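You operate a simulated robot arm through the tools that you are given. There is no shell and no other tool. Be economical: measure what you need, move in short steps, check, and stop when the job is done.

You are at the controls of a simulated robot arm. One attempt, no reset.

## Task
Squeeze the three rivets of the grey rib, the middle one first.
Fine: rivet two, then one, then three; one stroke each, none on an empty die; gap knob left at MID; squeezer slide out at the end.

The check looks at the end state, three seconds after you hand in, the way a careful person would. Anything else that was tipped, shoved, dropped, spilled or broken makes it a failure.

## Robot
A 6-joint arm with a two-finger gripper, hanging from a carriage that runs on a gantry, over the field with the corners [-2054, 890], [-2055, -490], [45, -490], [46, 890] (x, y) and turns from -6.353 to 5.655 rad about z. Base frame: it is fixed where the carriage stands at the start and does not move with it; the origin is on the floor, on the carriage's upright axis, x ahead of it, y to its left, z up. Readings come in mm, rad, newtons and seconds.
With the tool pointing down near the work surface it reaches from about 100 to 400 mm from the robot's upright axis, wherever it stands. Its first joint turns from -2.897 to 2.897 rad. Places, roughly: die slide [-1900, -1700, 900]; gap knob [800, -500, 900]; gauge slide [700, -700, 800]; lever squeezer [700, -400, 800]; nut strip (15x6x4 cm) [900, -600, 800]; press slide [-1900, -2500, 900]; puller slide [-1900, -2000, 900]; squeezer slide [700, -300, 800]. Payload 2.45 kg.
Tool frame: the origin (TCP) lies between the finger pads and is the grasp point; the fingertips stand 26 mm ahead of it; z points along the fingers, y is the line along which they close. The gripper opens to 96 mm. The gripper's body begins 69 mm behind the TCP.
Orientation is told as [roll, pitch, yaw] about the base's x, y, z axes, in that order, counted from this pose: with the fingers straight down and closing along the base's y, the tool's x points along the base's -x, its y along +y and its z along -z.

## Interface
- The arm moves only by the tool move_arm. Its argument "plan" is a list of rows, each an object of numbers (a shift or turn left out is 0, a gripper value left out holds the last): "dx", "dy", "dz": the shift along the tool's x, y, z in cm; "ax", "ay", "az": the turn, a rotation vector about the tool's x, y, z in rad; "fingers": the finger opening in cm, from 0 to 9.6. In form: [{"dx": .., "dy": .., "dz": .., "ax": .., "ay": .., "az": .., "fingers": ..}, ...]. A call has 1 to 12 rows; each row is the pose to reach, as a shift and turn from the pose commanded when the call began, along the tool's axes at that moment. Rows are played at 5 a second. More than 50 mm and 0.15 rad between two rows, or a gripper value outside its range, and nothing of the call is played. A pose out of reach is approached as far as the arm can. The call stops where the force on the tool passes 40 N (or 10 N more than at its start, if that is more) or the arm is blocked; 0.2 s more then pass. The fingers move at their own pace and stop on an object; they squeeze with about 39 N. The grip force told is the motor's: it shows also when the fingers shut on nothing. Time passes only in rows, and 0.2 s behind the last, so rows that repeat a pose let the fingers close. The reply holds the time, the measured pose of the TCP, the force on the tool along the base axes, the opening and the grip force, in the units named above and with some noise, with the torque about the TCP (base axes, N m) and any sound that the robot's microphone picked up.
- Cameras (640 x 400 px; columns grow to the right, rows downward): "scene" is now at [251.5, -31.7, 1759.7]; the picture's right is [-0.54, -0.84, 0.00], its down [-0.76, 0.49, -0.44] and it looks along [0.37, -0.24, -0.90] (base axes); focal length 250 px, centre (320, 200). "wrist" rides on the gripper at [82, 3, -98] in the tool frame; the picture's right is [-0.04, 1.00, 0.00], its down [-0.73, -0.03, -0.68] and it looks along [-0.68, -0.03, 0.73] (tool axes); focal length 256 px, centre (320, 200). There is no depth. A picture from a camera that has moved, and an enlarged one, comes with that camera's place and axes in the base frame and with its lens.
- snapshot(camera): a new picture of that camera. No time passes.
- move_column(by): slides the trunk up (or, below 0, down) by that many mm; the arm and the scene camera ride with it, the base frame stays. It gives what a move gives, with no picture.
- base_move(legs): drives the robot by 1 to 6 legs, each [ahead, left, turn to the left] in mm, mm and rad, along the robot's own axes; the way and the turn of a leg run together, so that a leg with both is an arc; at most 1500 mm and 3.142 rad a leg. The arm and the cameras ride along, it lands a little off, and it stops where it bumps. It keeps to its track: a leg is cut to what the track allows. It gives what a move gives.
- pan_tilt(pan, tilt): turns the head with the scene camera to pan (to the left, within 2.705 rad either way) and tilt (down, from -0.506 to 1.204), counted from straight ahead of the robot. It gives what a move gives.
- inspect(camera, box): a new picture of the part [left, top, right, bottom] of that camera's present view, enlarged. No time passes.
- sign_off(): hands the job in; it is judged then, once.

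Go step by step. Nothing tells you exact positions but the pictures and the camera data: compare them with the known pose of the tool, close in by small moves and look again before you grip or let go. The budget is 120 turns and 78 pictures, counting those below and the enlarged ones. Unless the task says otherwise, let go and move clear before handing in, and close with one line.

The tools are called after "Emit:" as a command line: name --argument value ..., lists and objects as JSON in quotes. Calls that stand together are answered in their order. move_arm: Moves the arm, as the interface text tells. Its arguments: {"type":"object","properties":{"plan":{"type":"array","items":{"type":"object","properties":{"dx":{"type":"number"},"dy":{"type":"number"},"dz":{"type":"number"},"ax":{"type":"number"},"ay":{"type":"number"},"az":{"type":"number"},"fingers":{"type":"number"}}}}},"required":["plan"]} The other tools are called the same way: move_column (by) slides the trunk up or down; base_move (legs) drives the base; pan_tilt (pan, tilt) turns the head that bears the scene camera; snapshot (camera) takes a picture; inspect (camera, box) takes an enlarged picture of a part of a camera's view; sign_off () hands the job in.

At the start:

```text
t: 0.0
eef_pos: [365.6, -382.0, 1147.2]
tcp_rot: [0.0, -0.002, 0.0]
ft_force: [0.2, -0.7, -1.0]
wrist_torque: [-0.01, 0.03, -0.02]
opening: 95.7
grasp_force: 0.1
trunk travel left (down, up): [-495.0, 107.0]
robot x, y, heading: [-0.5, -2.3, 0.001]
head pan, tilt: [-0.572, 1.119]
```

scene: 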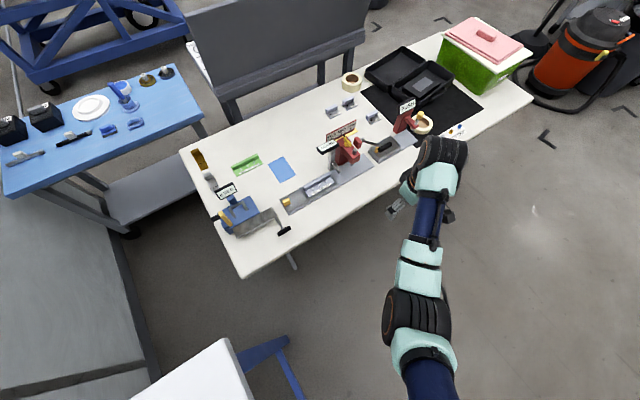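
wrist: 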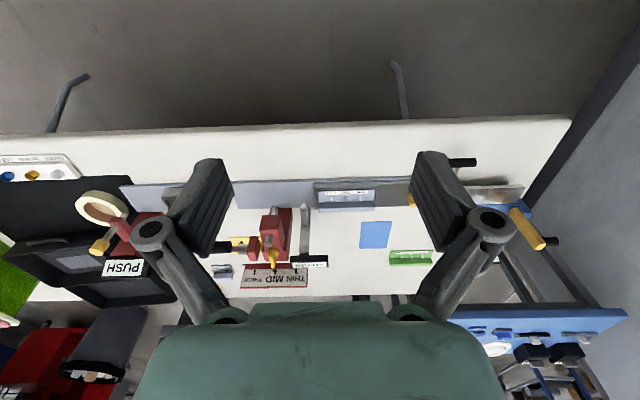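

I see a white bench with a red squeezer in the middle, a slide/rail, a gap knob plate (THIN MID THICK), a PUSH device and a blue device. I'll look closer before moving.

Emit:
inspect --camera "scene" --box '[270, 70, 430, 220]'

Emit:
inspect --camera "wrist" --box '[180, 150, 430, 306]'

Emit:
inspect --camera "scene" --box '[180, 130, 340, 250]'

```text
2.67 times, centred on (350, 145) of scene
camera zoom: at [251.5, -31.7, 1759.7], right [-0.54, -0.84, 0.0], down [-0.76, 0.49, -0.44], along [0.37, -0.24, -0.9], focal length 667 px, centre (240, 347)
```

zoom: 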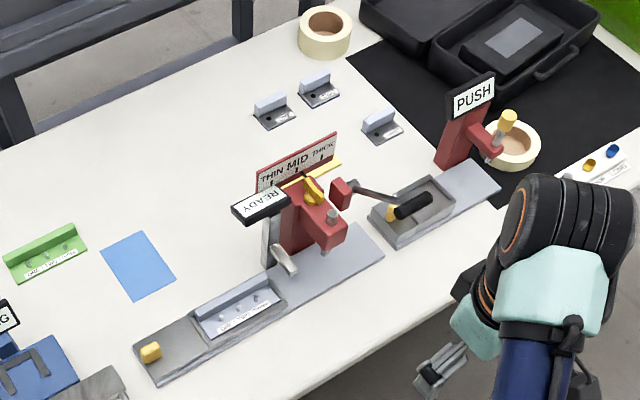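

```text
2.56 times, centred on (305, 228) of wrist
camera zoom: at [283.6, -379.2, 1244.6], right [0.04, 1.0, 0.0], down [0.73, -0.03, 0.68], along [0.68, -0.03, -0.73], focal length 655 px, centre (358, 128)
```

zoom: 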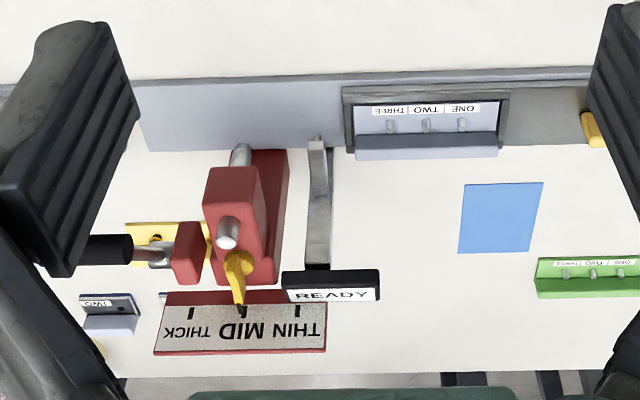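

```text
3.33 times, centred on (260, 190) of scene
camera zoom: at [251.5, -31.7, 1759.7], right [-0.54, -0.84, 0.0], down [-0.76, 0.49, -0.44], along [0.37, -0.24, -0.9], focal length 834 px, centre (520, 233)
```

zoom: 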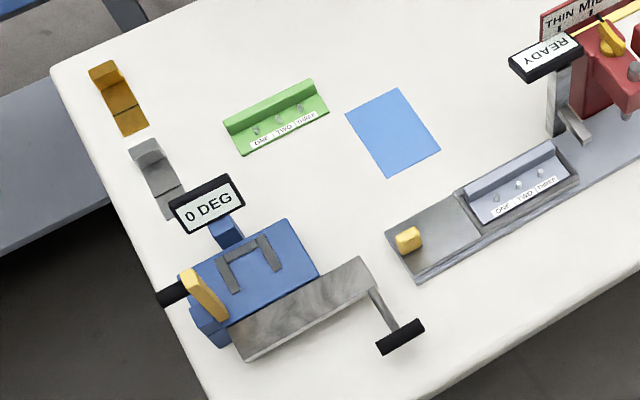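

The work is around x≈740, z≈770, with the slide knob near y≈-170 and the lever handle up around (620,-560,1000). I'll drive the carriage sideways so it faces the squeezer, then look again.

Emit:
base_move --legs '[[40, -330, 0]]'

Emit:
pan_tilt --pan 0.0 --tilt 0.95

Emit:
snapshot --camera "scene"

```text
t: 2.2
eef_pos: [404.6, -712.5, 1145.2]
tcp_rot: [0.0, -0.001, -0.001]
ft_force: [-0.3, 0.0, 0.9]
wrist_torque: [0.03, 0.03, -0.01]
opening: 95.8
grasp_force: 0.0
trunk travel left (down, up): [-495.0, 107.0]
robot x, y, heading: [39.4, -331.6, -0.003]
head pan, tilt: [-0.572, 1.119]
```

```text
t: 3.2
eef_pos: [403.8, -712.5, 1146.0]
tcp_rot: [0.0, 0.0, -0.001]
ft_force: [0.3, 0.6, 0.0]
wrist_torque: [-0.03, -0.02, -0.02]
opening: 96.1
grasp_force: 0.0
trunk travel left (down, up): [-495.0, 107.0]
robot x, y, heading: [39.3, -330.3, -0.001]
head pan, tilt: [0.0, 0.949]
```

```text
72 pictures are left
camera scene: at [312.2, -329.1, 1771.1], right [0.0, -1.0, 0.0], down [-0.81, 0.0, -0.58], along [0.58, 0.0, -0.81], focal length 250 px, centre (320, 200)
```

scene: 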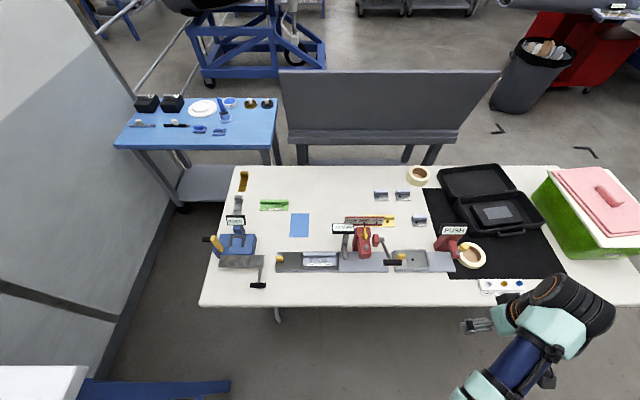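

Emit:
inspect --camera "scene" --box '[270, 180, 470, 305]'

Emit:
move_column --by -150

```text
3.20 times, centred on (370, 242) of scene
camera zoom: at [312.2, -329.1, 1771.1], right [0.0, -1.0, 0.0], down [-0.81, 0.0, -0.58], along [0.58, 0.0, -0.81], focal length 800 px, centre (160, 64)
```

zoom: 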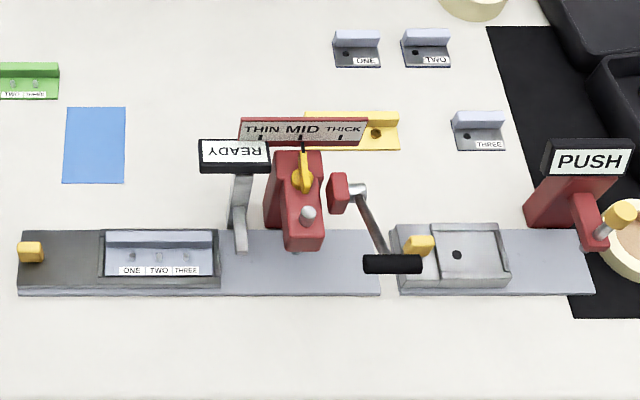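

```text
t: 4.9
eef_pos: [403.4, -713.1, 996.5]
tcp_rot: [0.001, 0.0, -0.002]
ft_force: [0.0, 0.0, 0.5]
wrist_torque: [0.0, 0.02, 0.01]
opening: 95.9
grasp_force: 0.1
trunk travel left (down, up): [-345.0, 257.0]
robot x, y, heading: [43.1, -327.3, 0.003]
head pan, tilt: [0.0, 0.949]
```

The lever handle is at about (621,-566,990) and pivots near (740,-545,910). The slide knob is at (723,-159,~790), and the jaw is at y≈-505. I'll bring the arm round to the front and tilt the fingers forward.

Emit:
move_arm --plan '[{"dy": 5, "ay": -0.1, "fingers": 6}, {"dy": 10, "ay": -0.2}, {"dy": 15, "ay": -0.3}, {"dy": 20, "ay": -0.4}, {"dy": 25, "ay": -0.5}, {"dy": 30, "ay": -0.6}, {"dy": 35, "ay": -0.7}, {"dy": 40, "ay": -0.8}, {"dy": 45, "ay": -0.8}, {"dy": 50, "ay": -0.8}]'

Emit:
snapshot --camera "scene"

Emit:
snapshot --camera "wrist"

```text
t: 7.1
eef_pos: [404.5, -207.7, 996.4]
tcp_rot: [0.0, -0.801, -0.002]
ft_force: [0.5, 0.0, 0.0]
wrist_torque: [0.02, 0.01, 0.02]
opening: 60.0
grasp_force: 0.1
out of reach, approached as far as the arm can: row 1
trunk travel left (down, up): [-345.0, 257.0]
robot x, y, heading: [41.2, -331.2, -0.005]
head pan, tilt: [0.0, 0.949]
```

```text
70 pictures are left
camera scene: at [312.3, -329.0, 1621.2], right [0.0, -1.0, 0.0], down [-0.81, 0.0, -0.58], along [0.58, 0.0, -0.81], focal length 250 px, centre (320, 200)
```

scene: 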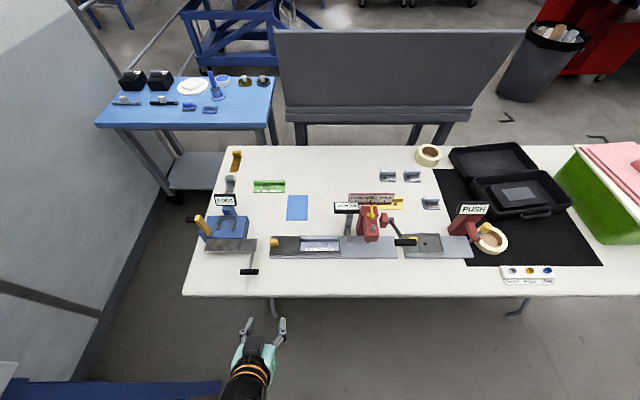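

```text
69 pictures are left
camera wrist: at [278.4, -205.6, 1005.5], right [0.03, 1.0, 0.03], down [0.02, -0.03, 1.0], along [1.0, -0.03, -0.02], focal length 256 px, centre (320, 200)
```

wrist: 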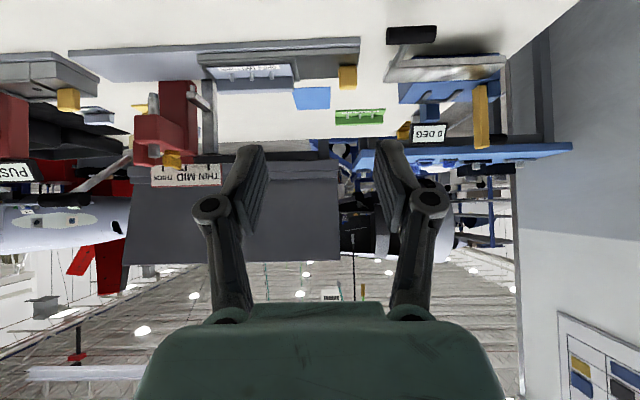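

The slide knob triangulates to about (728,-163,780). I'll move toward it, stopping short.

Emit:
move_arm --plan '[{"dx": -1.16, "dy": 0.64, "dz": 3.57}, {"dx": -2.31, "dy": 1.28, "dz": 7.14}, {"dx": -3.47, "dy": 1.93, "dz": 10.7}, {"dx": -4.63, "dy": 2.57, "dz": 14.3}, {"dx": -5.8, "dy": 3.2, "dz": 17.9}, {"dx": -6.9, "dy": 3.9, "dz": 21.4}, {"dx": -8.1, "dy": 4.5, "dz": 25.0}]'

Emit:
snapshot --camera "scene"

Emit:
snapshot --camera "wrist"

```text
t: 8.7
eef_pos: [641.2, -166.2, 880.0]
tcp_rot: [0.0, -0.798, 0.0]
ft_force: [0.2, 0.9, -0.3]
wrist_torque: [-0.02, -0.04, 0.01]
opening: 59.7
grasp_force: 0.1
trunk travel left (down, up): [-345.0, 257.0]
robot x, y, heading: [41.9, -330.5, -0.005]
head pan, tilt: [0.0, 0.949]
```

```text
68 pictures are left
camera scene: at [312.3, -329.0, 1621.2], right [0.0, -1.0, 0.0], down [-0.81, 0.0, -0.58], along [0.58, 0.0, -0.81], focal length 250 px, centre (320, 200)
```

scene: 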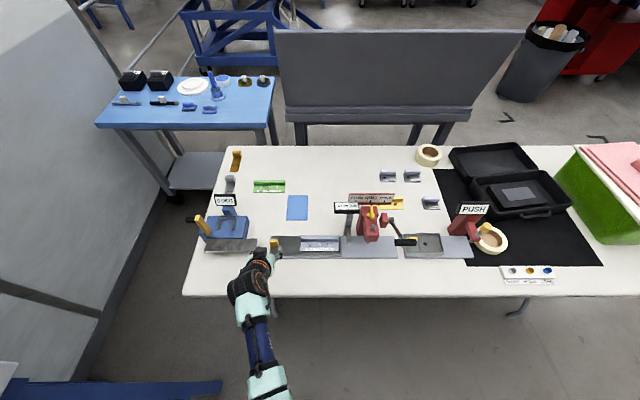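

```text
67 pictures are left
camera wrist: at [513.7, -163.2, 891.1], right [0.03, 1.0, 0.03], down [0.02, -0.03, 1.0], along [1.0, -0.03, -0.02], focal length 256 px, centre (320, 200)
```

wrist: 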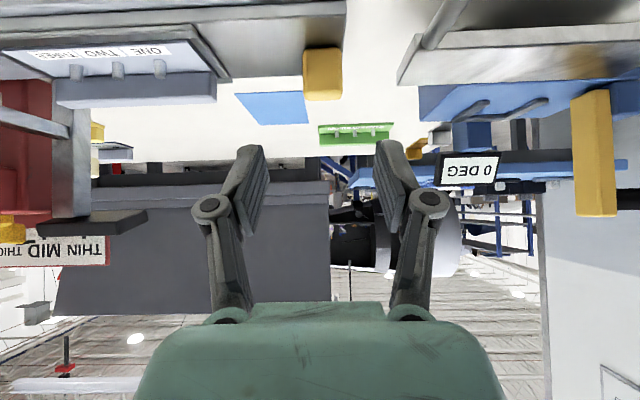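

The knob spans about z 766–804 at y≈-165. I'll tilt a bit steeper to stay clear of the blue device's crank and go in halfway.

Emit:
move_arm --plan '[{"dx": 0.1, "dy": -0.3, "dz": 2.5, "ay": 0.1}, {"dx": 0.2, "dy": -0.3, "dz": 5.0, "ay": 0.2}, {"dx": 0.2, "dy": -0.3, "dz": 7.0, "ay": 0.2}]'

Emit:
snapshot --camera "wrist"

Emit:
inspect --camera "scene" --box '[210, 190, 410, 315]'

```text
t: 9.5
eef_pos: [685.2, -170.9, 834.8]
tcp_rot: [0.001, -0.601, -0.002]
ft_force: [-0.6, 0.6, -0.7]
wrist_torque: [-0.04, -0.04, -0.02]
opening: 59.9
grasp_force: 0.0
out of reach, approached as far as the arm can: row 3
trunk travel left (down, up): [-345.0, 257.0]
robot x, y, heading: [39.6, -329.6, -0.003]
head pan, tilt: [0.0, 0.949]
```

```text
66 pictures are left
camera wrist: at [562.5, -168.1, 869.7], right [0.03, 1.0, 0.02], down [0.22, -0.03, 0.97], along [0.97, -0.03, -0.22], focal length 256 px, centre (320, 200)
```

wrist: 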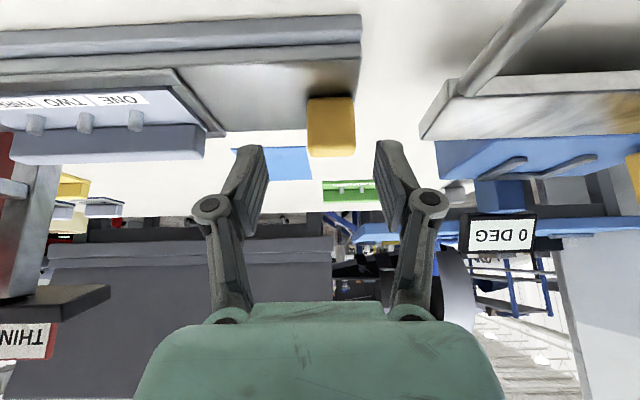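

```text
3.20 times, centred on (310, 252) of scene
camera zoom: at [312.2, -329.1, 1621.1], right [0.0, -1.0, 0.0], down [-0.81, 0.0, -0.58], along [0.58, 0.0, -0.81], focal length 800 px, centre (352, 32)
```

zoom: 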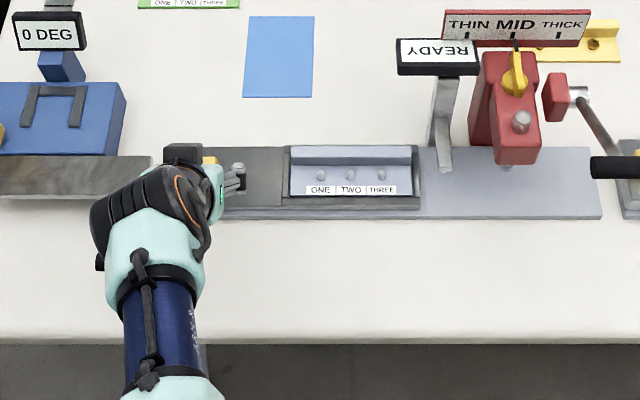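

The arm is at its reach limit here. I'll raise it and lower the trunk to bring the shoulder closer to work height.

Emit:
move_arm --plan '[{"dx": -2.3, "dz": -3.3}, {"dx": -5.0, "dz": -6.6}, {"dx": -7.3, "dz": -9.9}]'

Emit:
move_column --by -130

```text
t: 10.3
eef_pos: [690.9, -170.0, 955.8]
tcp_rot: [-0.001, -0.599, -0.001]
ft_force: [-0.2, 0.6, 0.6]
wrist_torque: [-0.01, 0.0, 0.01]
opening: 60.1
grasp_force: 0.2
trunk travel left (down, up): [-345.0, 257.0]
robot x, y, heading: [39.7, -331.1, -0.002]
head pan, tilt: [0.0, 0.949]
```

```text
t: 11.9
eef_pos: [690.8, -170.2, 825.5]
tcp_rot: [0.0, -0.602, 0.0]
ft_force: [-1.0, -1.0, -0.7]
wrist_torque: [-0.01, 0.0, 0.0]
opening: 60.0
grasp_force: 0.0
trunk travel left (down, up): [-215.0, 387.0]
robot x, y, heading: [39.8, -329.8, -0.001]
head pan, tilt: [0.0, 0.949]
```

Next I move the fingers around the knob, without closing yet.

Emit:
move_arm --plan '[{"dx": -0.4, "dy": 0.2, "dz": 1.6}, {"dx": -0.8, "dy": 0.2, "dz": 3.2}]'

Emit:
snapshot --camera "wrist"

Emit:
inspect --camera "scene" --box '[210, 210, 410, 335]'

```text
t: 12.5
eef_pos: [715.8, -168.9, 803.9]
tcp_rot: [0.0, -0.6, -0.001]
ft_force: [-0.2, 0.0, 0.3]
wrist_torque: [0.0, 0.02, 0.0]
opening: 60.0
grasp_force: 0.1
trunk travel left (down, up): [-215.0, 387.0]
robot x, y, heading: [43.4, -327.3, -0.002]
head pan, tilt: [0.0, 0.949]
```

```text
64 pictures are left
camera wrist: at [593.9, -166.0, 839.2], right [0.03, 1.0, 0.02], down [0.22, -0.03, 0.97], along [0.97, -0.03, -0.22], focal length 256 px, centre (320, 200)
```

wrist: 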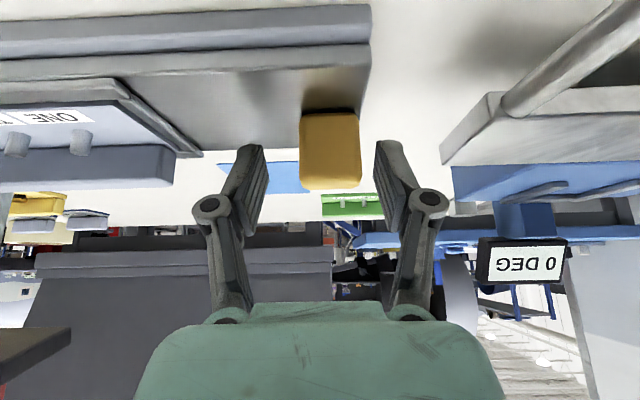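

```text
3.20 times, centred on (310, 272) of scene
camera zoom: at [312.3, -329.1, 1491.2], right [0.0, -1.0, 0.0], down [-0.81, 0.0, -0.58], along [0.58, 0.0, -0.81], focal length 800 px, centre (352, -32)
```

zoom: 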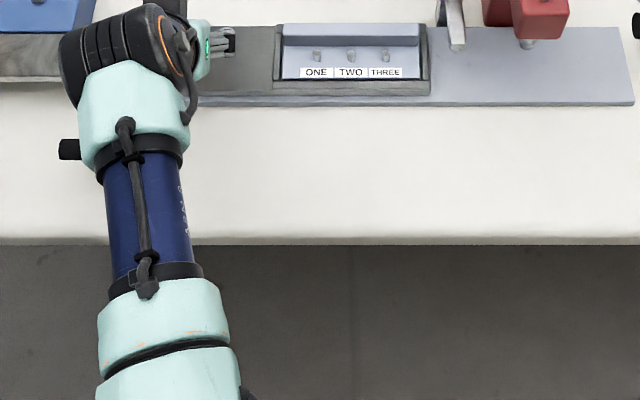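

The knob's front is at x≈712, z 766–806, y≈-165, and the fingers straddle it. I'll go slightly lower and close.

Emit:
move_arm --plan '[{"dx": 0.1, "dy": 0.35, "dz": 0.6}, {"dx": 0.1, "dy": 0.35, "dz": 0.6, "fingers": 2.0}, {"dx": 0.1, "dy": 0.35, "dz": 0.6}, {"dx": 0.1, "dy": 0.35, "dz": 0.6}]'

Emit:
snapshot --camera "wrist"

```text
t: 13.5
eef_pos: [719.8, -164.4, 797.3]
tcp_rot: [0.0, -0.601, 0.0]
ft_force: [-0.7, 1.6, -1.2]
wrist_torque: [0.01, -0.61, 0.07]
opening: 31.7
grasp_force: 45.1
trunk travel left (down, up): [-215.0, 387.0]
robot x, y, heading: [38.9, -329.1, -0.003]
head pan, tilt: [0.0, 0.949]
```

```text
62 pictures are left
camera wrist: at [596.5, -161.1, 833.2], right [0.03, 1.0, 0.02], down [0.22, -0.03, 0.97], along [0.97, -0.03, -0.22], focal length 256 px, centre (320, 200)
```

wrist: 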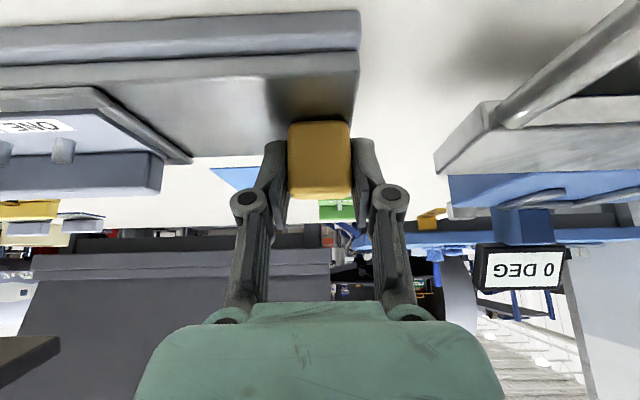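

The knob is gripped at 31.7 mm. I'll slide it toward -y in small rows and listen for detents.

Emit:
move_arm --plan '[{"dy": -1}, {"dy": -2}, {"dy": -4}, {"dy": -6}, {"dy": -8}, {"dy": -10}]'

Emit:
inspect --camera "scene" --box '[230, 180, 430, 305]'

```text
t: 14.9
eef_pos: [719.8, -264.3, 796.8]
tcp_rot: [-0.001, -0.6, -0.002]
ft_force: [-5.5, -2.7, 7.2]
wrist_torque: [0.26, -0.77, 0.16]
opening: 31.7
grasp_force: 44.7
trunk travel left (down, up): [-215.0, 387.0]
robot x, y, heading: [41.3, -330.8, 0.0]
head pan, tilt: [0.0, 0.949]
```

```text
3.20 times, centred on (330, 242) of scene
camera zoom: at [312.3, -329.4, 1490.9], right [0.0, -1.0, 0.0], down [-0.81, 0.0, -0.58], along [0.58, 0.0, -0.81], focal length 800 px, centre (288, 64)
```

zoom: 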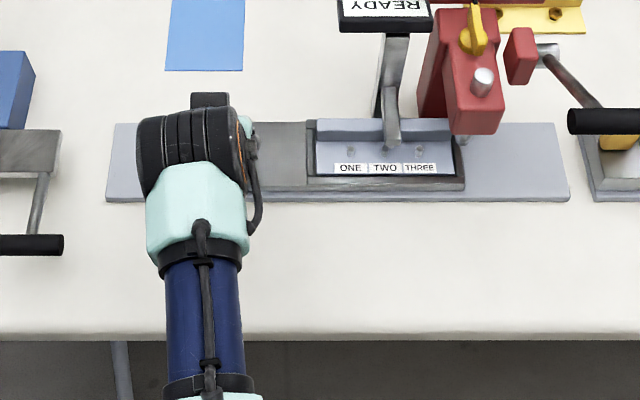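

The slide follows. I'll zoom in on the jaw to measure the ram's y.

Emit:
inspect --camera "scene" --box '[320, 170, 400, 250]'

Emit:
snapshot --camera "wrist"

```text
5.00 times, centred on (360, 210) of scene
camera zoom: at [312.3, -329.4, 1490.9], right [0.0, -1.0, 0.0], down [-0.81, 0.0, -0.58], along [0.58, 0.0, -0.81], focal length 1251 px, centre (120, 150)
```

zoom: 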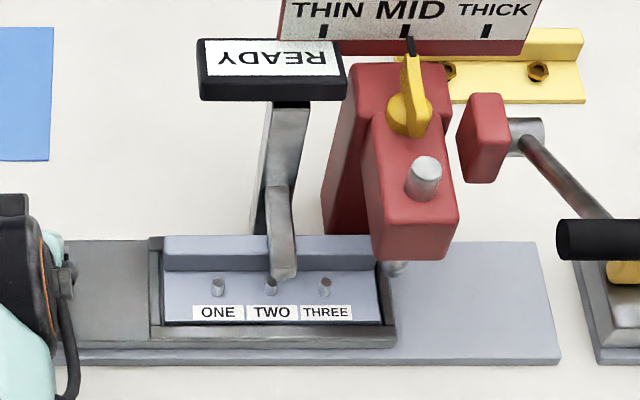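

```text
59 pictures are left
camera wrist: at [596.9, -260.8, 832.9], right [0.04, 1.0, 0.02], down [0.22, -0.03, 0.97], along [0.97, -0.03, -0.22], focal length 256 px, centre (320, 200)
```

wrist: 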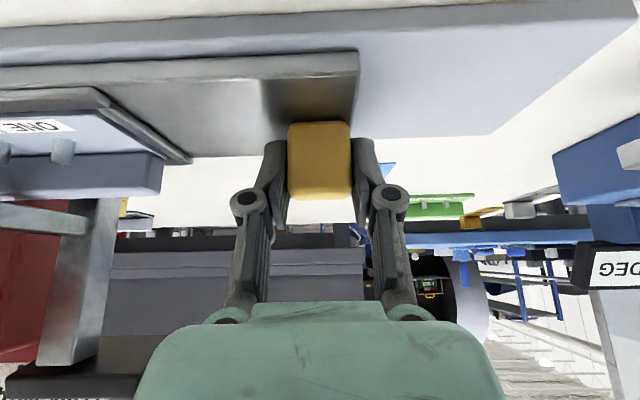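

The ram is at about y≈-503 and rivet TWO is now at -427. I'll move 66 mm further, then fine-tune.

Emit:
move_arm --plan '[{"dy": -1}, {"dy": -2.5}, {"dy": -4}, {"dy": -5.5}, {"dy": -6.6}]'

Emit:
inspect --camera "scene" --box '[320, 170, 400, 250]'

```text
t: 16.1
eef_pos: [719.3, -329.7, 797.5]
tcp_rot: [0.001, -0.599, -0.004]
ft_force: [14.6, 0.5, -19.4]
wrist_torque: [0.02, -1.21, 0.07]
opening: 31.8
grasp_force: 45.0
trunk travel left (down, up): [-215.0, 387.0]
robot x, y, heading: [35.2, -328.7, -0.001]
head pan, tilt: [0.0, 0.949]
```

```text
5.00 times, centred on (360, 210) of scene
camera zoom: at [313.2, -329.0, 1491.1], right [0.0, -1.0, 0.0], down [-0.81, 0.0, -0.58], along [0.58, 0.0, -0.81], focal length 1251 px, centre (120, 150)
```

zoom: 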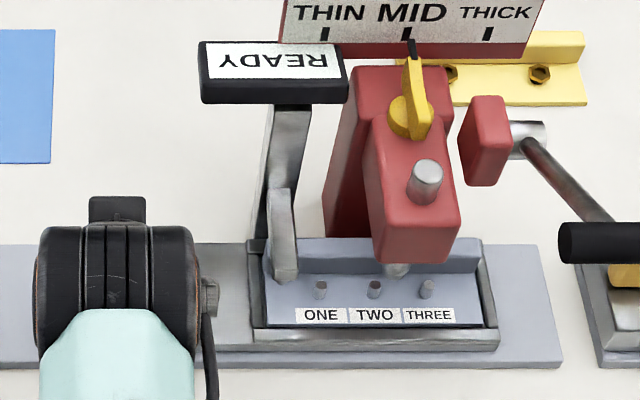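

Rivet TWO is about 10 mm short of the ram. I'll step in small increments and check for sounds and the sign.

Emit:
move_arm --plan '[{"dy": -0.3}, {"dy": -0.6}, {"dy": -0.9}, {"dy": -1.0}, {"dy": -1.0}]'

Emit:
inspect --camera "scene" --box '[350, 180, 400, 230]'

Emit:
snapshot --camera "wrist"

```text
t: 17.3
eef_pos: [720.4, -339.7, 797.9]
tcp_rot: [0.001, -0.602, -0.002]
ft_force: [10.5, 1.2, -17.9]
wrist_torque: [0.15, 0.05, 0.28]
opening: 31.5
grasp_force: 44.5
trunk travel left (down, up): [-215.0, 387.0]
robot x, y, heading: [40.5, -332.2, -0.003]
head pan, tilt: [0.0, 0.949]
```

```text
8.00 times, centred on (375, 205) of scene
camera zoom: at [312.6, -328.7, 1491.2], right [0.0, -1.0, 0.0], down [-0.81, 0.0, -0.58], along [0.58, 0.0, -0.81], focal length 2001 px, centre (-120, 160)
```

zoom: 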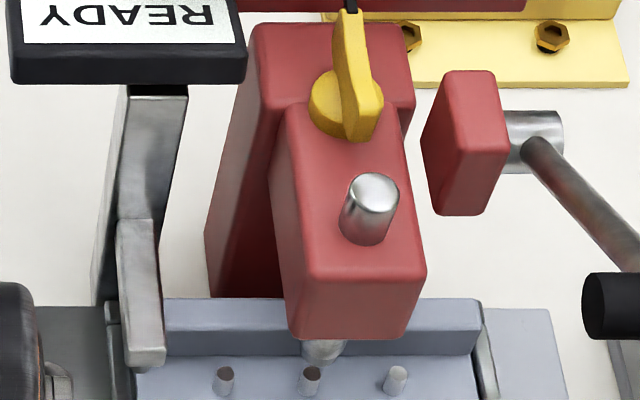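

```text
56 pictures are left
camera wrist: at [596.8, -336.2, 832.9], right [0.03, 1.0, 0.02], down [0.22, -0.03, 0.97], along [0.97, -0.03, -0.22], focal length 256 px, centre (320, 200)
```

wrist: 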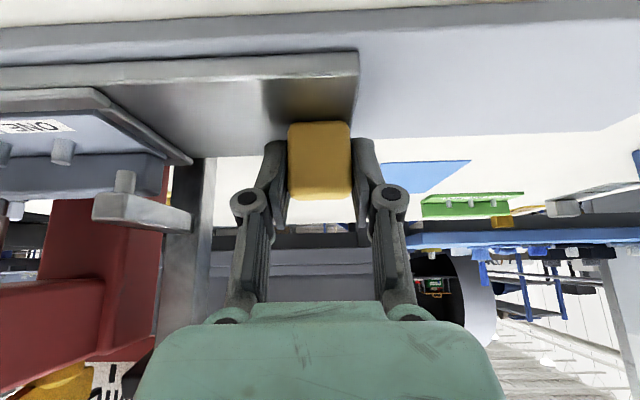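

TWO looks nearly under the ram. I'll release the knob, back off, and view the ram and rivet frontally with the wrist camera.

Emit:
move_arm --plan '[{"fingers": 6}, {"fingers": 6}, {"dz": -4}, {"dz": -8}, {"dz": -11}]'

Emit:
move_arm --plan '[{"dy": -4.5}, {"dy": -9}, {"dy": -13}]'

Emit:
snapshot --camera "wrist"

Emit:
snapshot --camera "scene"

```text
t: 18.5
eef_pos: [658.6, -338.0, 889.3]
tcp_rot: [0.001, -0.601, 0.001]
ft_force: [0.2, 0.6, -0.1]
wrist_torque: [0.04, -0.01, -0.03]
opening: 59.8
grasp_force: 0.0
trunk travel left (down, up): [-215.0, 387.0]
robot x, y, heading: [41.3, -331.5, -0.001]
head pan, tilt: [0.0, 0.949]
```

```text
t: 19.3
eef_pos: [659.2, -469.4, 889.9]
tcp_rot: [0.0, -0.6, 0.001]
ft_force: [0.6, 0.5, 0.8]
wrist_torque: [0.0, 0.02, -0.01]
opening: 60.0
grasp_force: 0.0
trunk travel left (down, up): [-215.0, 387.0]
robot x, y, heading: [40.6, -333.0, 0.0]
head pan, tilt: [0.0, 0.949]
```

```text
55 pictures are left
camera wrist: at [536.4, -467.5, 925.4], right [0.03, 1.0, 0.02], down [0.22, -0.03, 0.97], along [0.97, -0.03, -0.22], focal length 256 px, centre (320, 200)
```

wrist: 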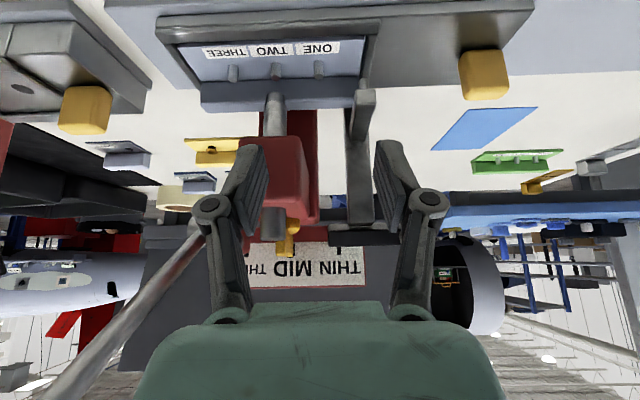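

```text
54 pictures are left
camera scene: at [312.3, -329.2, 1491.2], right [0.0, -1.0, 0.0], down [-0.81, 0.0, -0.58], along [0.58, 0.0, -0.81], focal length 250 px, centre (320, 200)
```

scene: 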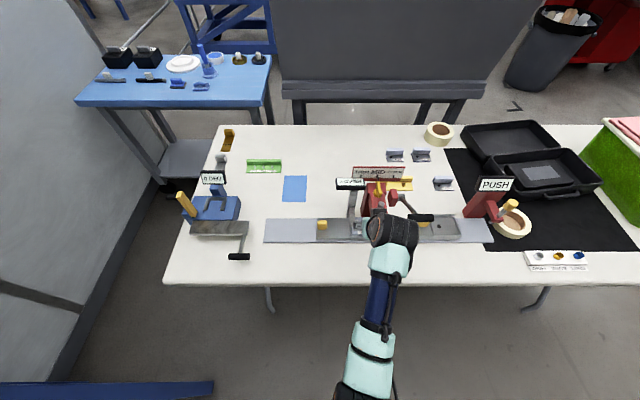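

Emit:
inspect --camera "wrist" --box '[210, 40, 350, 140]'

Emit:
inspect --camera "scene" --box '[330, 160, 450, 250]'

```text
4.00 times, centred on (280, 90) of wrist
camera zoom: at [536.4, -467.5, 925.4], right [0.03, 1.0, 0.02], down [0.22, -0.03, 0.97], along [0.97, -0.03, -0.22], focal length 1024 px, centre (480, 640)
```

zoom: 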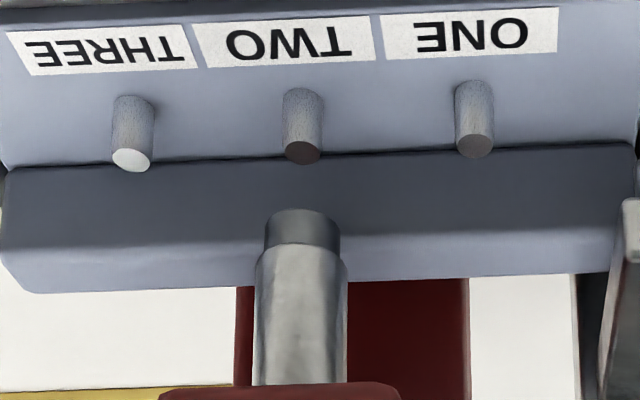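

```text
4.44 times, centred on (390, 205) of scene
camera zoom: at [312.3, -329.2, 1491.2], right [0.0, -1.0, 0.0], down [-0.81, 0.0, -0.58], along [0.58, 0.0, -0.81], focal length 1112 px, centre (9, 178)
```

zoom: 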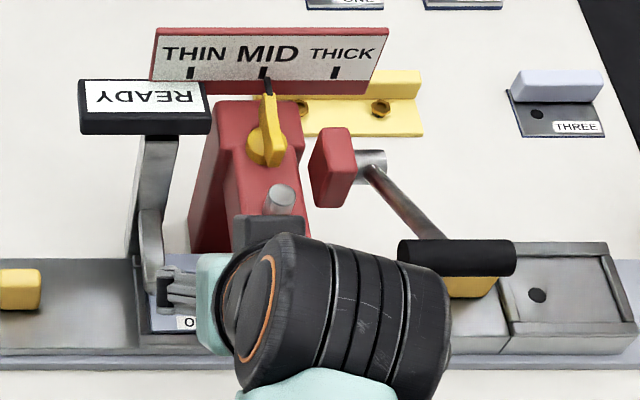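

TWO sits right under the ram, within about 0.5 mm, with the knob grip at y=-339.7. Next I'll back up and rotate the gripper to take the lever grip, which is at about (623, -540…-599, 985).

Emit:
move_arm --plan '[{"dx": 0.2, "dz": -4.1, "fingers": 6}, {"dx": 0.4, "dz": -8.2, "ay": -0.1}, {"dx": 0.6, "dz": -12.3, "ay": -0.2}, {"dx": 0.9, "dz": -16.4, "ay": -0.3}]'

Emit:
move_arm --plan '[{"dy": -1, "az": 0.143}, {"dy": -2, "az": 0.286}, {"dy": -3, "az": 0.428}, {"dy": -4, "az": 0.571}, {"dy": -5, "az": 0.714}, {"dy": -6, "az": 0.857}, {"dy": -7, "az": 1.0}, {"dy": -8, "az": 1.142}, {"dy": -9, "az": 1.285}, {"dy": -10, "az": 1.428}, {"dy": -11.5, "az": 1.571}]'

Emit:
snapshot --camera "wrist"

Emit:
snapshot --camera "scene"

```text
t: 20.3
eef_pos: [557.0, -468.3, 1022.6]
tcp_rot: [-0.001, -0.901, 0.0]
ft_force: [0.4, -1.0, -0.5]
wrist_torque: [-0.01, 0.02, 0.02]
opening: 60.2
grasp_force: 0.1
trunk travel left (down, up): [-215.0, 387.0]
robot x, y, heading: [37.1, -334.8, -0.001]
head pan, tilt: [0.0, 0.949]
```

```text
t: 22.7
eef_pos: [554.4, -584.4, 1019.2]
tcp_rot: [0.901, 0.002, -1.572]
ft_force: [0.0, -0.3, -0.2]
wrist_torque: [0.01, 0.0, 0.02]
opening: 60.0
grasp_force: 0.2
trunk travel left (down, up): [-215.0, 387.0]
robot x, y, heading: [42.1, -326.9, -0.001]
head pan, tilt: [0.0, 0.949]
```

```text
51 pictures are left
camera wrist: at [481.2, -503.5, 1083.7], right [0.62, -0.04, 0.78], down [-0.55, -0.73, 0.4], along [0.56, -0.68, -0.48], focal length 256 px, centre (320, 200)
```

wrist: 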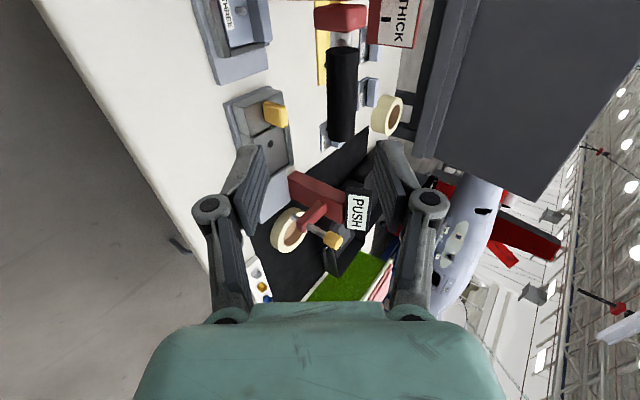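

```text
50 pictures are left
camera scene: at [312.2, -329.2, 1491.1], right [0.0, -1.0, 0.0], down [-0.81, 0.0, -0.58], along [0.58, 0.0, -0.81], focal length 250 px, centre (320, 200)
```

scene: 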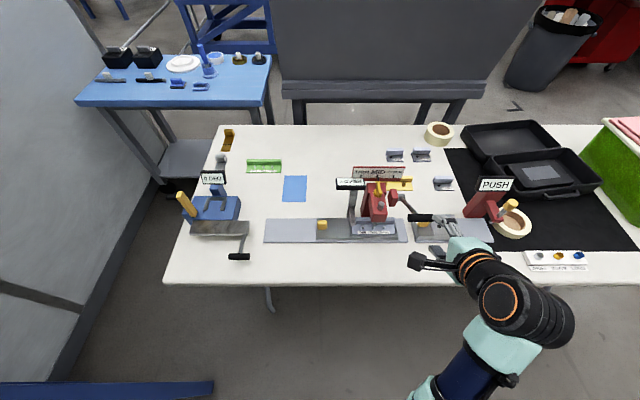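

The wrist view confirms the grip bar axis at (623, -540…-600, 986), and the rod is clear of where I'll grip near y=-586. I'm moving in around it.

Emit:
move_arm --plan '[{"dx": -0.2, "dy": 1.65}, {"dx": -0.2, "dy": 1.65, "dz": 3.5}, {"dx": -0.2, "dy": 1.65, "dz": 6.8}]'

Emit:
snapshot --camera "wrist"

Emit:
inspect --camera "scene" --box '[340, 160, 480, 265]'

```text
t: 23.5
eef_pos: [621.8, -585.0, 988.4]
tcp_rot: [0.9, 0.0, -1.57]
ft_force: [-0.2, 0.4, -0.9]
wrist_torque: [0.0, 0.0, 0.0]
opening: 60.1
grasp_force: 0.1
trunk travel left (down, up): [-215.0, 387.0]
robot x, y, heading: [42.5, -332.9, -0.001]
head pan, tilt: [0.0, 0.949]
```

```text
49 pictures are left
camera wrist: at [547.5, -504.2, 1052.2], right [0.62, -0.04, 0.78], down [-0.55, -0.73, 0.4], along [0.56, -0.68, -0.48], focal length 256 px, centre (320, 200)
```

wrist: 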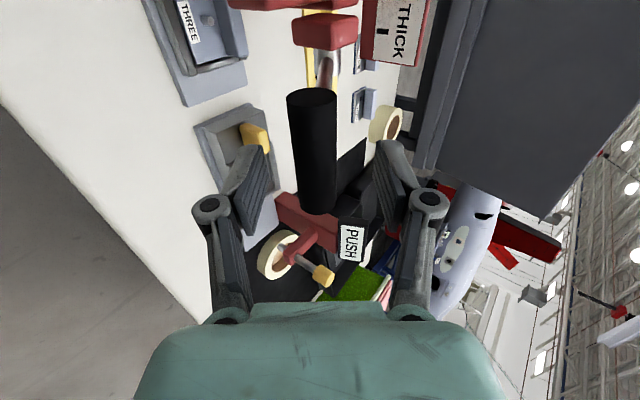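

```text
3.81 times, centred on (410, 212) of scene
camera zoom: at [312.3, -329.0, 1491.2], right [0.0, -1.0, 0.0], down [-0.81, 0.0, -0.58], along [0.58, 0.0, -0.81], focal length 953 px, centre (-23, 152)
```

zoom: 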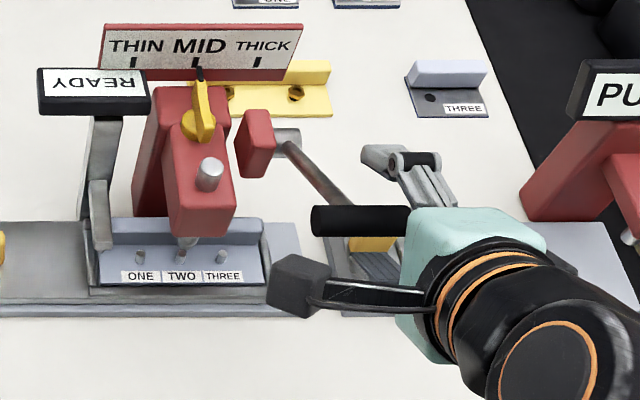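

The bar is between the fingers. I'll shift slightly outward to clear the rod, close to a loose cage, and follow the first part of the arc.

Emit:
move_arm --plan '[{"dx": -0.4}, {"dx": -0.4, "fingers": 2.8}, {"dx": -0.4}, {"dx": -0.4}]'

Emit:
move_arm --plan '[{"dy": -0.8}, {"dy": -1.64, "dz": 0.0}, {"dy": -2.4, "dz": 0.1}, {"dy": -3.3, "dz": 0.2}]'

Emit:
snapshot --camera "wrist"

Emit:
inspect --camera "scene" --box '[340, 160, 480, 265]'

```text
t: 24.5
eef_pos: [620.9, -589.9, 988.8]
tcp_rot: [0.9, 0.0, -1.572]
ft_force: [-0.6, 0.0, -0.6]
wrist_torque: [0.03, 0.0, -0.03]
opening: 28.2
grasp_force: 0.0
trunk travel left (down, up): [-215.0, 387.0]
robot x, y, heading: [36.7, -328.6, -0.006]
head pan, tilt: [0.0, 0.949]
```

```text
t: 25.5
eef_pos: [601.5, -590.7, 962.7]
tcp_rot: [0.901, -0.001, -1.573]
ft_force: [-0.3, 0.2, 0.4]
wrist_torque: [0.02, 0.0, 0.01]
opening: 28.1
grasp_force: 0.6
trunk travel left (down, up): [-215.0, 387.0]
robot x, y, heading: [44.4, -332.0, -0.003]
head pan, tilt: [0.0, 0.949]
```

```text
47 pictures are left
camera wrist: at [526.1, -509.1, 1026.0], right [0.62, -0.04, 0.78], down [-0.55, -0.73, 0.4], along [0.56, -0.68, -0.48], focal length 256 px, centre (320, 200)
```

wrist: 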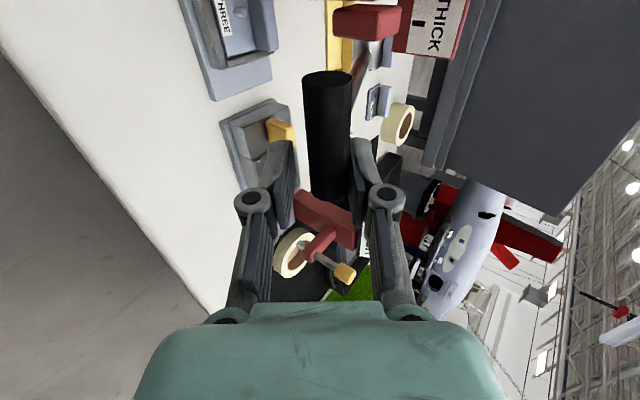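

```text
3.81 times, centred on (410, 212) of scene
camera zoom: at [312.2, -329.0, 1491.1], right [0.0, -1.0, 0.0], down [-0.81, 0.0, -0.58], along [0.58, 0.0, -0.81], focal length 953 px, centre (-23, 152)
```

zoom: 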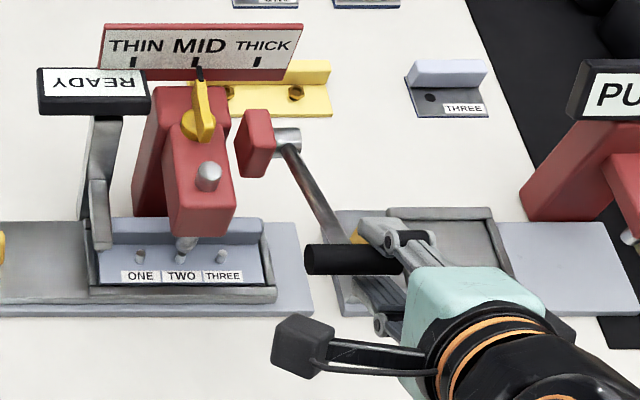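

The lever follows freely, with the handle now at (607,964). I'll continue down the arc with a gentle tool rotation.

Emit:
move_arm --plan '[{"dy": -1.0, "dz": 0.3}, {"dy": -2.1, "dz": 0.6, "ax": -0.05}, {"dy": -3.1, "dz": 0.92, "ax": -0.1}, {"dy": -4.0, "dz": 1.45, "ax": -0.13}, {"dy": -4.9, "dz": 1.95, "ax": -0.17}, {"dy": -5.8, "dz": 2.45, "ax": -0.2}]'

Emit:
snapshot --camera "wrist"

Emit:
inspect --camera "scene" --box '[340, 160, 480, 265]'

```text
t: 26.9
eef_pos: [587.0, -591.6, 899.5]
tcp_rot: [1.102, 0.0, -1.572]
ft_force: [1.0, 2.2, 1.7]
wrist_torque: [-0.02, -0.03, 0.02]
opening: 29.2
grasp_force: 1.5
trunk travel left (down, up): [-215.0, 387.0]
robot x, y, heading: [42.1, -329.7, 0.001]
head pan, tilt: [0.0, 0.949]
```

```text
45 pictures are left
camera wrist: at [499.3, -510.4, 948.2], right [0.45, -0.04, 0.89], down [-0.62, -0.73, 0.28], along [0.64, -0.68, -0.36], focal length 256 px, centre (320, 200)
```

wrist: 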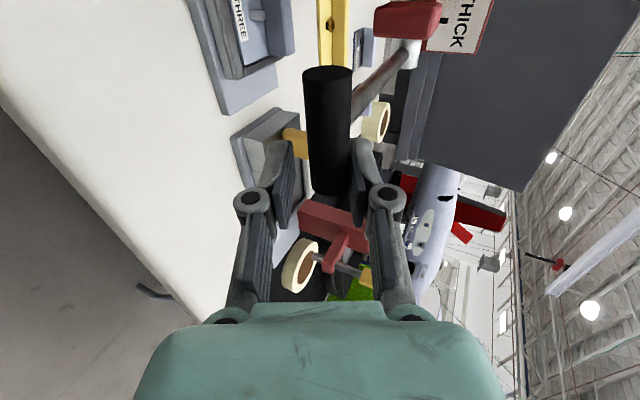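

```text
3.81 times, centred on (410, 212) of scene
camera zoom: at [312.4, -329.0, 1491.2], right [0.0, -1.0, 0.0], down [-0.81, 0.0, -0.58], along [0.58, 0.0, -0.81], focal length 953 px, centre (-23, 152)
```

zoom: 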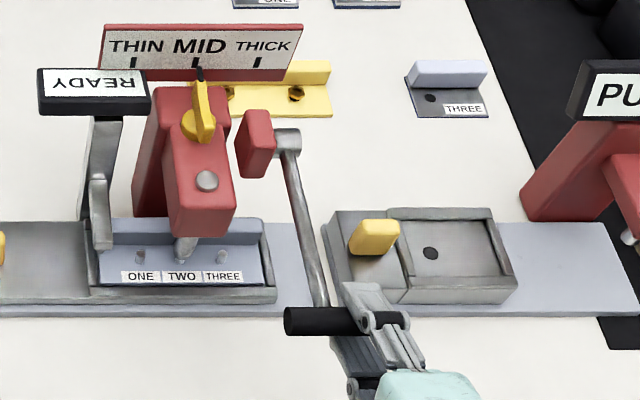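

The ram is coming down with the lever roughly level. I'll carry on down.

Emit:
move_arm --plan '[{"dy": -0.9, "dz": 0.55, "ax": -0.03}, {"dy": -1.8, "dz": 1.15, "ax": -0.07}, {"dy": -2.7, "dz": 1.72, "ax": -0.1}, {"dy": -3.4, "dz": 2.4, "ax": -0.13}, {"dy": -4.15, "dz": 3.1, "ax": -0.17}, {"dy": -4.9, "dz": 3.84, "ax": -0.2}]'

Emit:
snapshot --camera "wrist"

Emit:
inspect --camera "scene" --box '[340, 160, 480, 265]'

```text
t: 28.3
eef_pos: [596.2, -591.4, 840.7]
tcp_rot: [1.302, 0.001, -1.572]
ft_force: [2.0, 2.7, 3.1]
wrist_torque: [-0.02, -0.03, 0.01]
opening: 30.1
grasp_force: 1.8
trunk travel left (down, up): [-215.0, 387.0]
robot x, y, heading: [38.1, -329.4, 0.002]
head pan, tilt: [0.0, 0.949]
```

```text
43 pictures are left
camera wrist: at [503.5, -510.2, 870.3], right [0.27, -0.04, 0.96], down [-0.66, -0.73, 0.15], along [0.7, -0.68, -0.22], focal length 256 px, centre (320, 200)
```

wrist: 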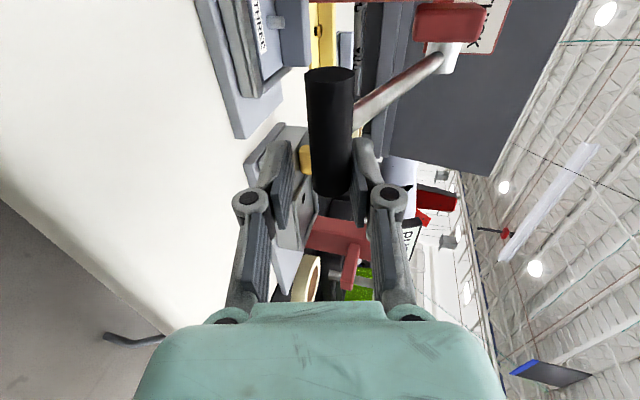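

```text
3.81 times, centred on (410, 212) of scene
camera zoom: at [312.7, -328.8, 1491.3], right [0.0, -1.0, 0.0], down [-0.81, 0.0, -0.58], along [0.58, 0.0, -0.81], focal length 953 px, centre (-23, 152)
```

zoom: 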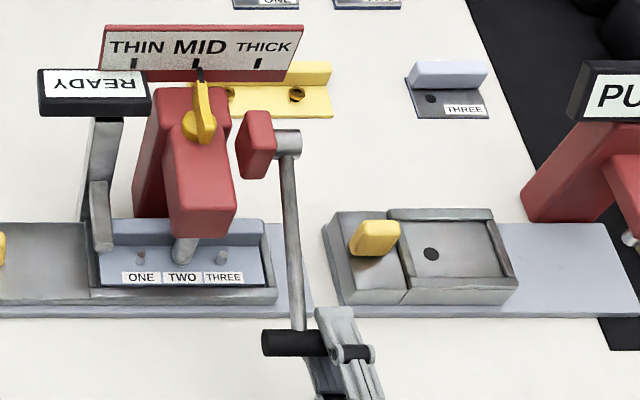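

The ram is nearly on the rivet. I'll continue in small steps and watch the force and sound.

Emit:
move_arm --plan '[{"dy": -0.65, "dz": 0.75}, {"dy": -1.3, "dz": 1.5}, {"dy": -1.95, "dz": 2.3}]'

Emit:
inspect --camera "scene" --box '[340, 160, 480, 265]'

```text
t: 29.1
eef_pos: [613.7, -593.1, 816.6]
tcp_rot: [1.301, -0.001, -1.574]
ft_force: [0.7, -1.7, 2.3]
wrist_torque: [0.02, -0.02, -0.04]
opening: 29.6
grasp_force: 0.8
trunk travel left (down, up): [-215.0, 387.0]
robot x, y, heading: [37.9, -331.3, 0.002]
head pan, tilt: [0.0, 0.949]
```

```text
3.81 times, centred on (410, 212) of scene
camera zoom: at [312.4, -329.4, 1491.2], right [0.0, -1.0, 0.0], down [-0.81, 0.0, -0.58], along [0.58, 0.0, -0.81], focal length 953 px, centre (-23, 152)
```

zoom: 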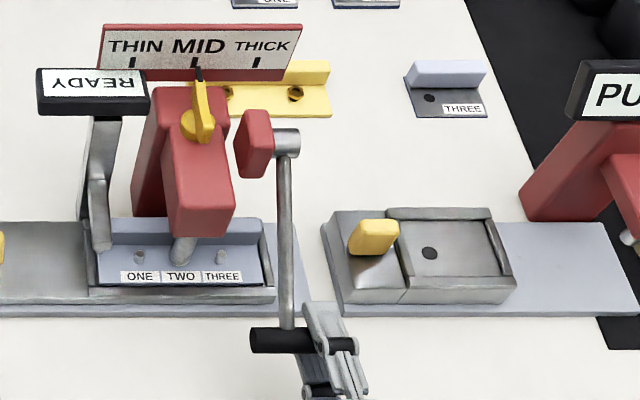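

Emit:
move_arm --plan '[{"dy": -0.5, "dz": 0.65}, {"dy": -1.0, "dz": 1.35}, {"dy": -1.5, "dz": 2.05}]'

Emit:
snapshot --camera "wrist"

Emit:
inspect --camera "scene" --box '[340, 160, 480, 265]'

```text
t: 29.9
eef_pos: [632.0, -593.3, 799.9]
tcp_rot: [1.305, -0.003, -1.574]
ft_force: [-1.4, -0.4, 21.5]
wrist_torque: [0.13, 0.05, 0.0]
opening: 45.1
grasp_force: 11.1
trunk travel left (down, up): [-215.0, 387.0]
robot x, y, heading: [38.7, -331.5, 0.003]
head pan, tilt: [0.0, 0.949]
```

```text
40 pictures are left
camera wrist: at [538.5, -512.2, 827.9], right [0.26, -0.04, 0.96], down [-0.66, -0.73, 0.15], along [0.7, -0.68, -0.22], focal length 256 px, centre (320, 200)
```

wrist: 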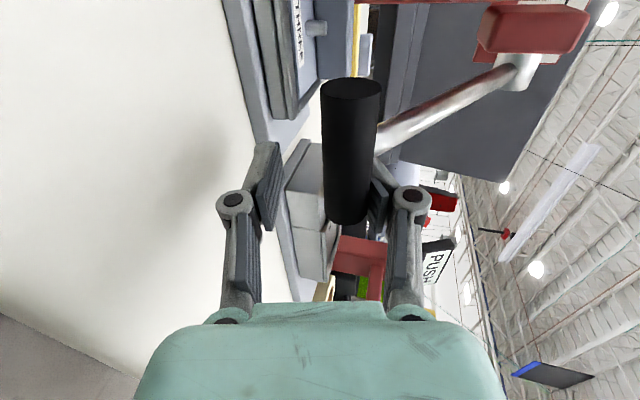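

```text
3.81 times, centred on (410, 212) of scene
camera zoom: at [313.2, -329.5, 1491.8], right [0.0, -1.0, 0.0], down [-0.81, 0.0, -0.58], along [0.58, 0.0, -0.81], focal length 953 px, centre (-23, 152)
```

zoom: 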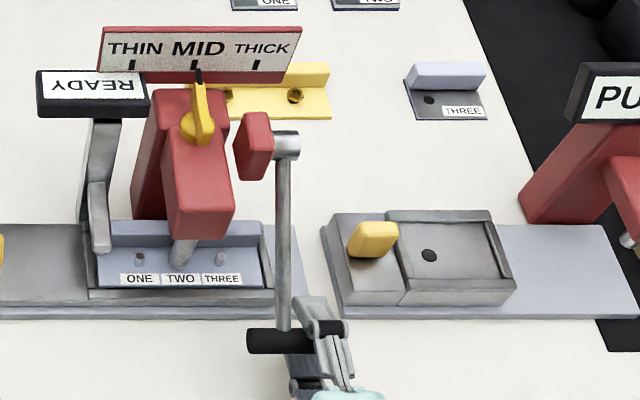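

The ram is on the rivet and the fingers are being spread, so more force is needed. I'll recentre on the bar, grip it firmly and press on.

Emit:
move_arm --plan '[{"dy": 1.3, "dz": -0.9}, {"dy": 1.3, "dz": -0.9, "fingers": 0.8}, {"dy": 1.3, "dz": -0.9}, {"dy": 1.3, "dz": -0.9}]'

Emit:
move_arm --plan '[{"dy": -0.5, "dz": 0.45}, {"dy": -1.0, "dz": 0.95}, {"dy": -1.5, "dz": 1.5}]'

Emit:
inspect --camera "scene" --box '[340, 160, 480, 265]'

```text
t: 30.9
eef_pos: [629.7, -592.5, 813.1]
tcp_rot: [1.306, -0.001, -1.572]
ft_force: [16.5, -1.1, 14.8]
wrist_torque: [0.03, 0.06, -0.01]
opening: 17.7
grasp_force: 43.1
trunk travel left (down, up): [-215.0, 387.0]
robot x, y, heading: [38.2, -330.5, -0.001]
head pan, tilt: [0.0, 0.949]
```

```text
t: 31.4
eef_pos: [632.0, -593.2, 811.5]
tcp_rot: [1.313, -0.002, -1.572]
ft_force: [1.1, 1.9, 12.9]
wrist_torque: [0.09, -0.15, -0.02]
opening: 17.7
grasp_force: 43.0
trunk travel left (down, up): [-215.0, 387.0]
robot x, y, heading: [39.8, -327.3, -0.0]
head pan, tilt: [0.0, 0.949]
stopped in row 2: the force on the tool passed its limit at 49 N (the readings are from after the stop); the commanded pose is now the measured one
```

```text
3.81 times, centred on (410, 212) of scene
camera zoom: at [312.6, -329.0, 1491.2], right [0.0, -1.0, 0.0], down [-0.81, 0.0, -0.58], along [0.58, 0.0, -0.81], focal length 953 px, centre (-23, 152)
```

zoom: 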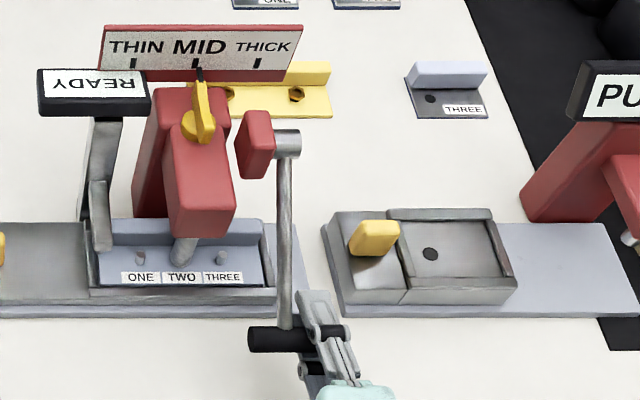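

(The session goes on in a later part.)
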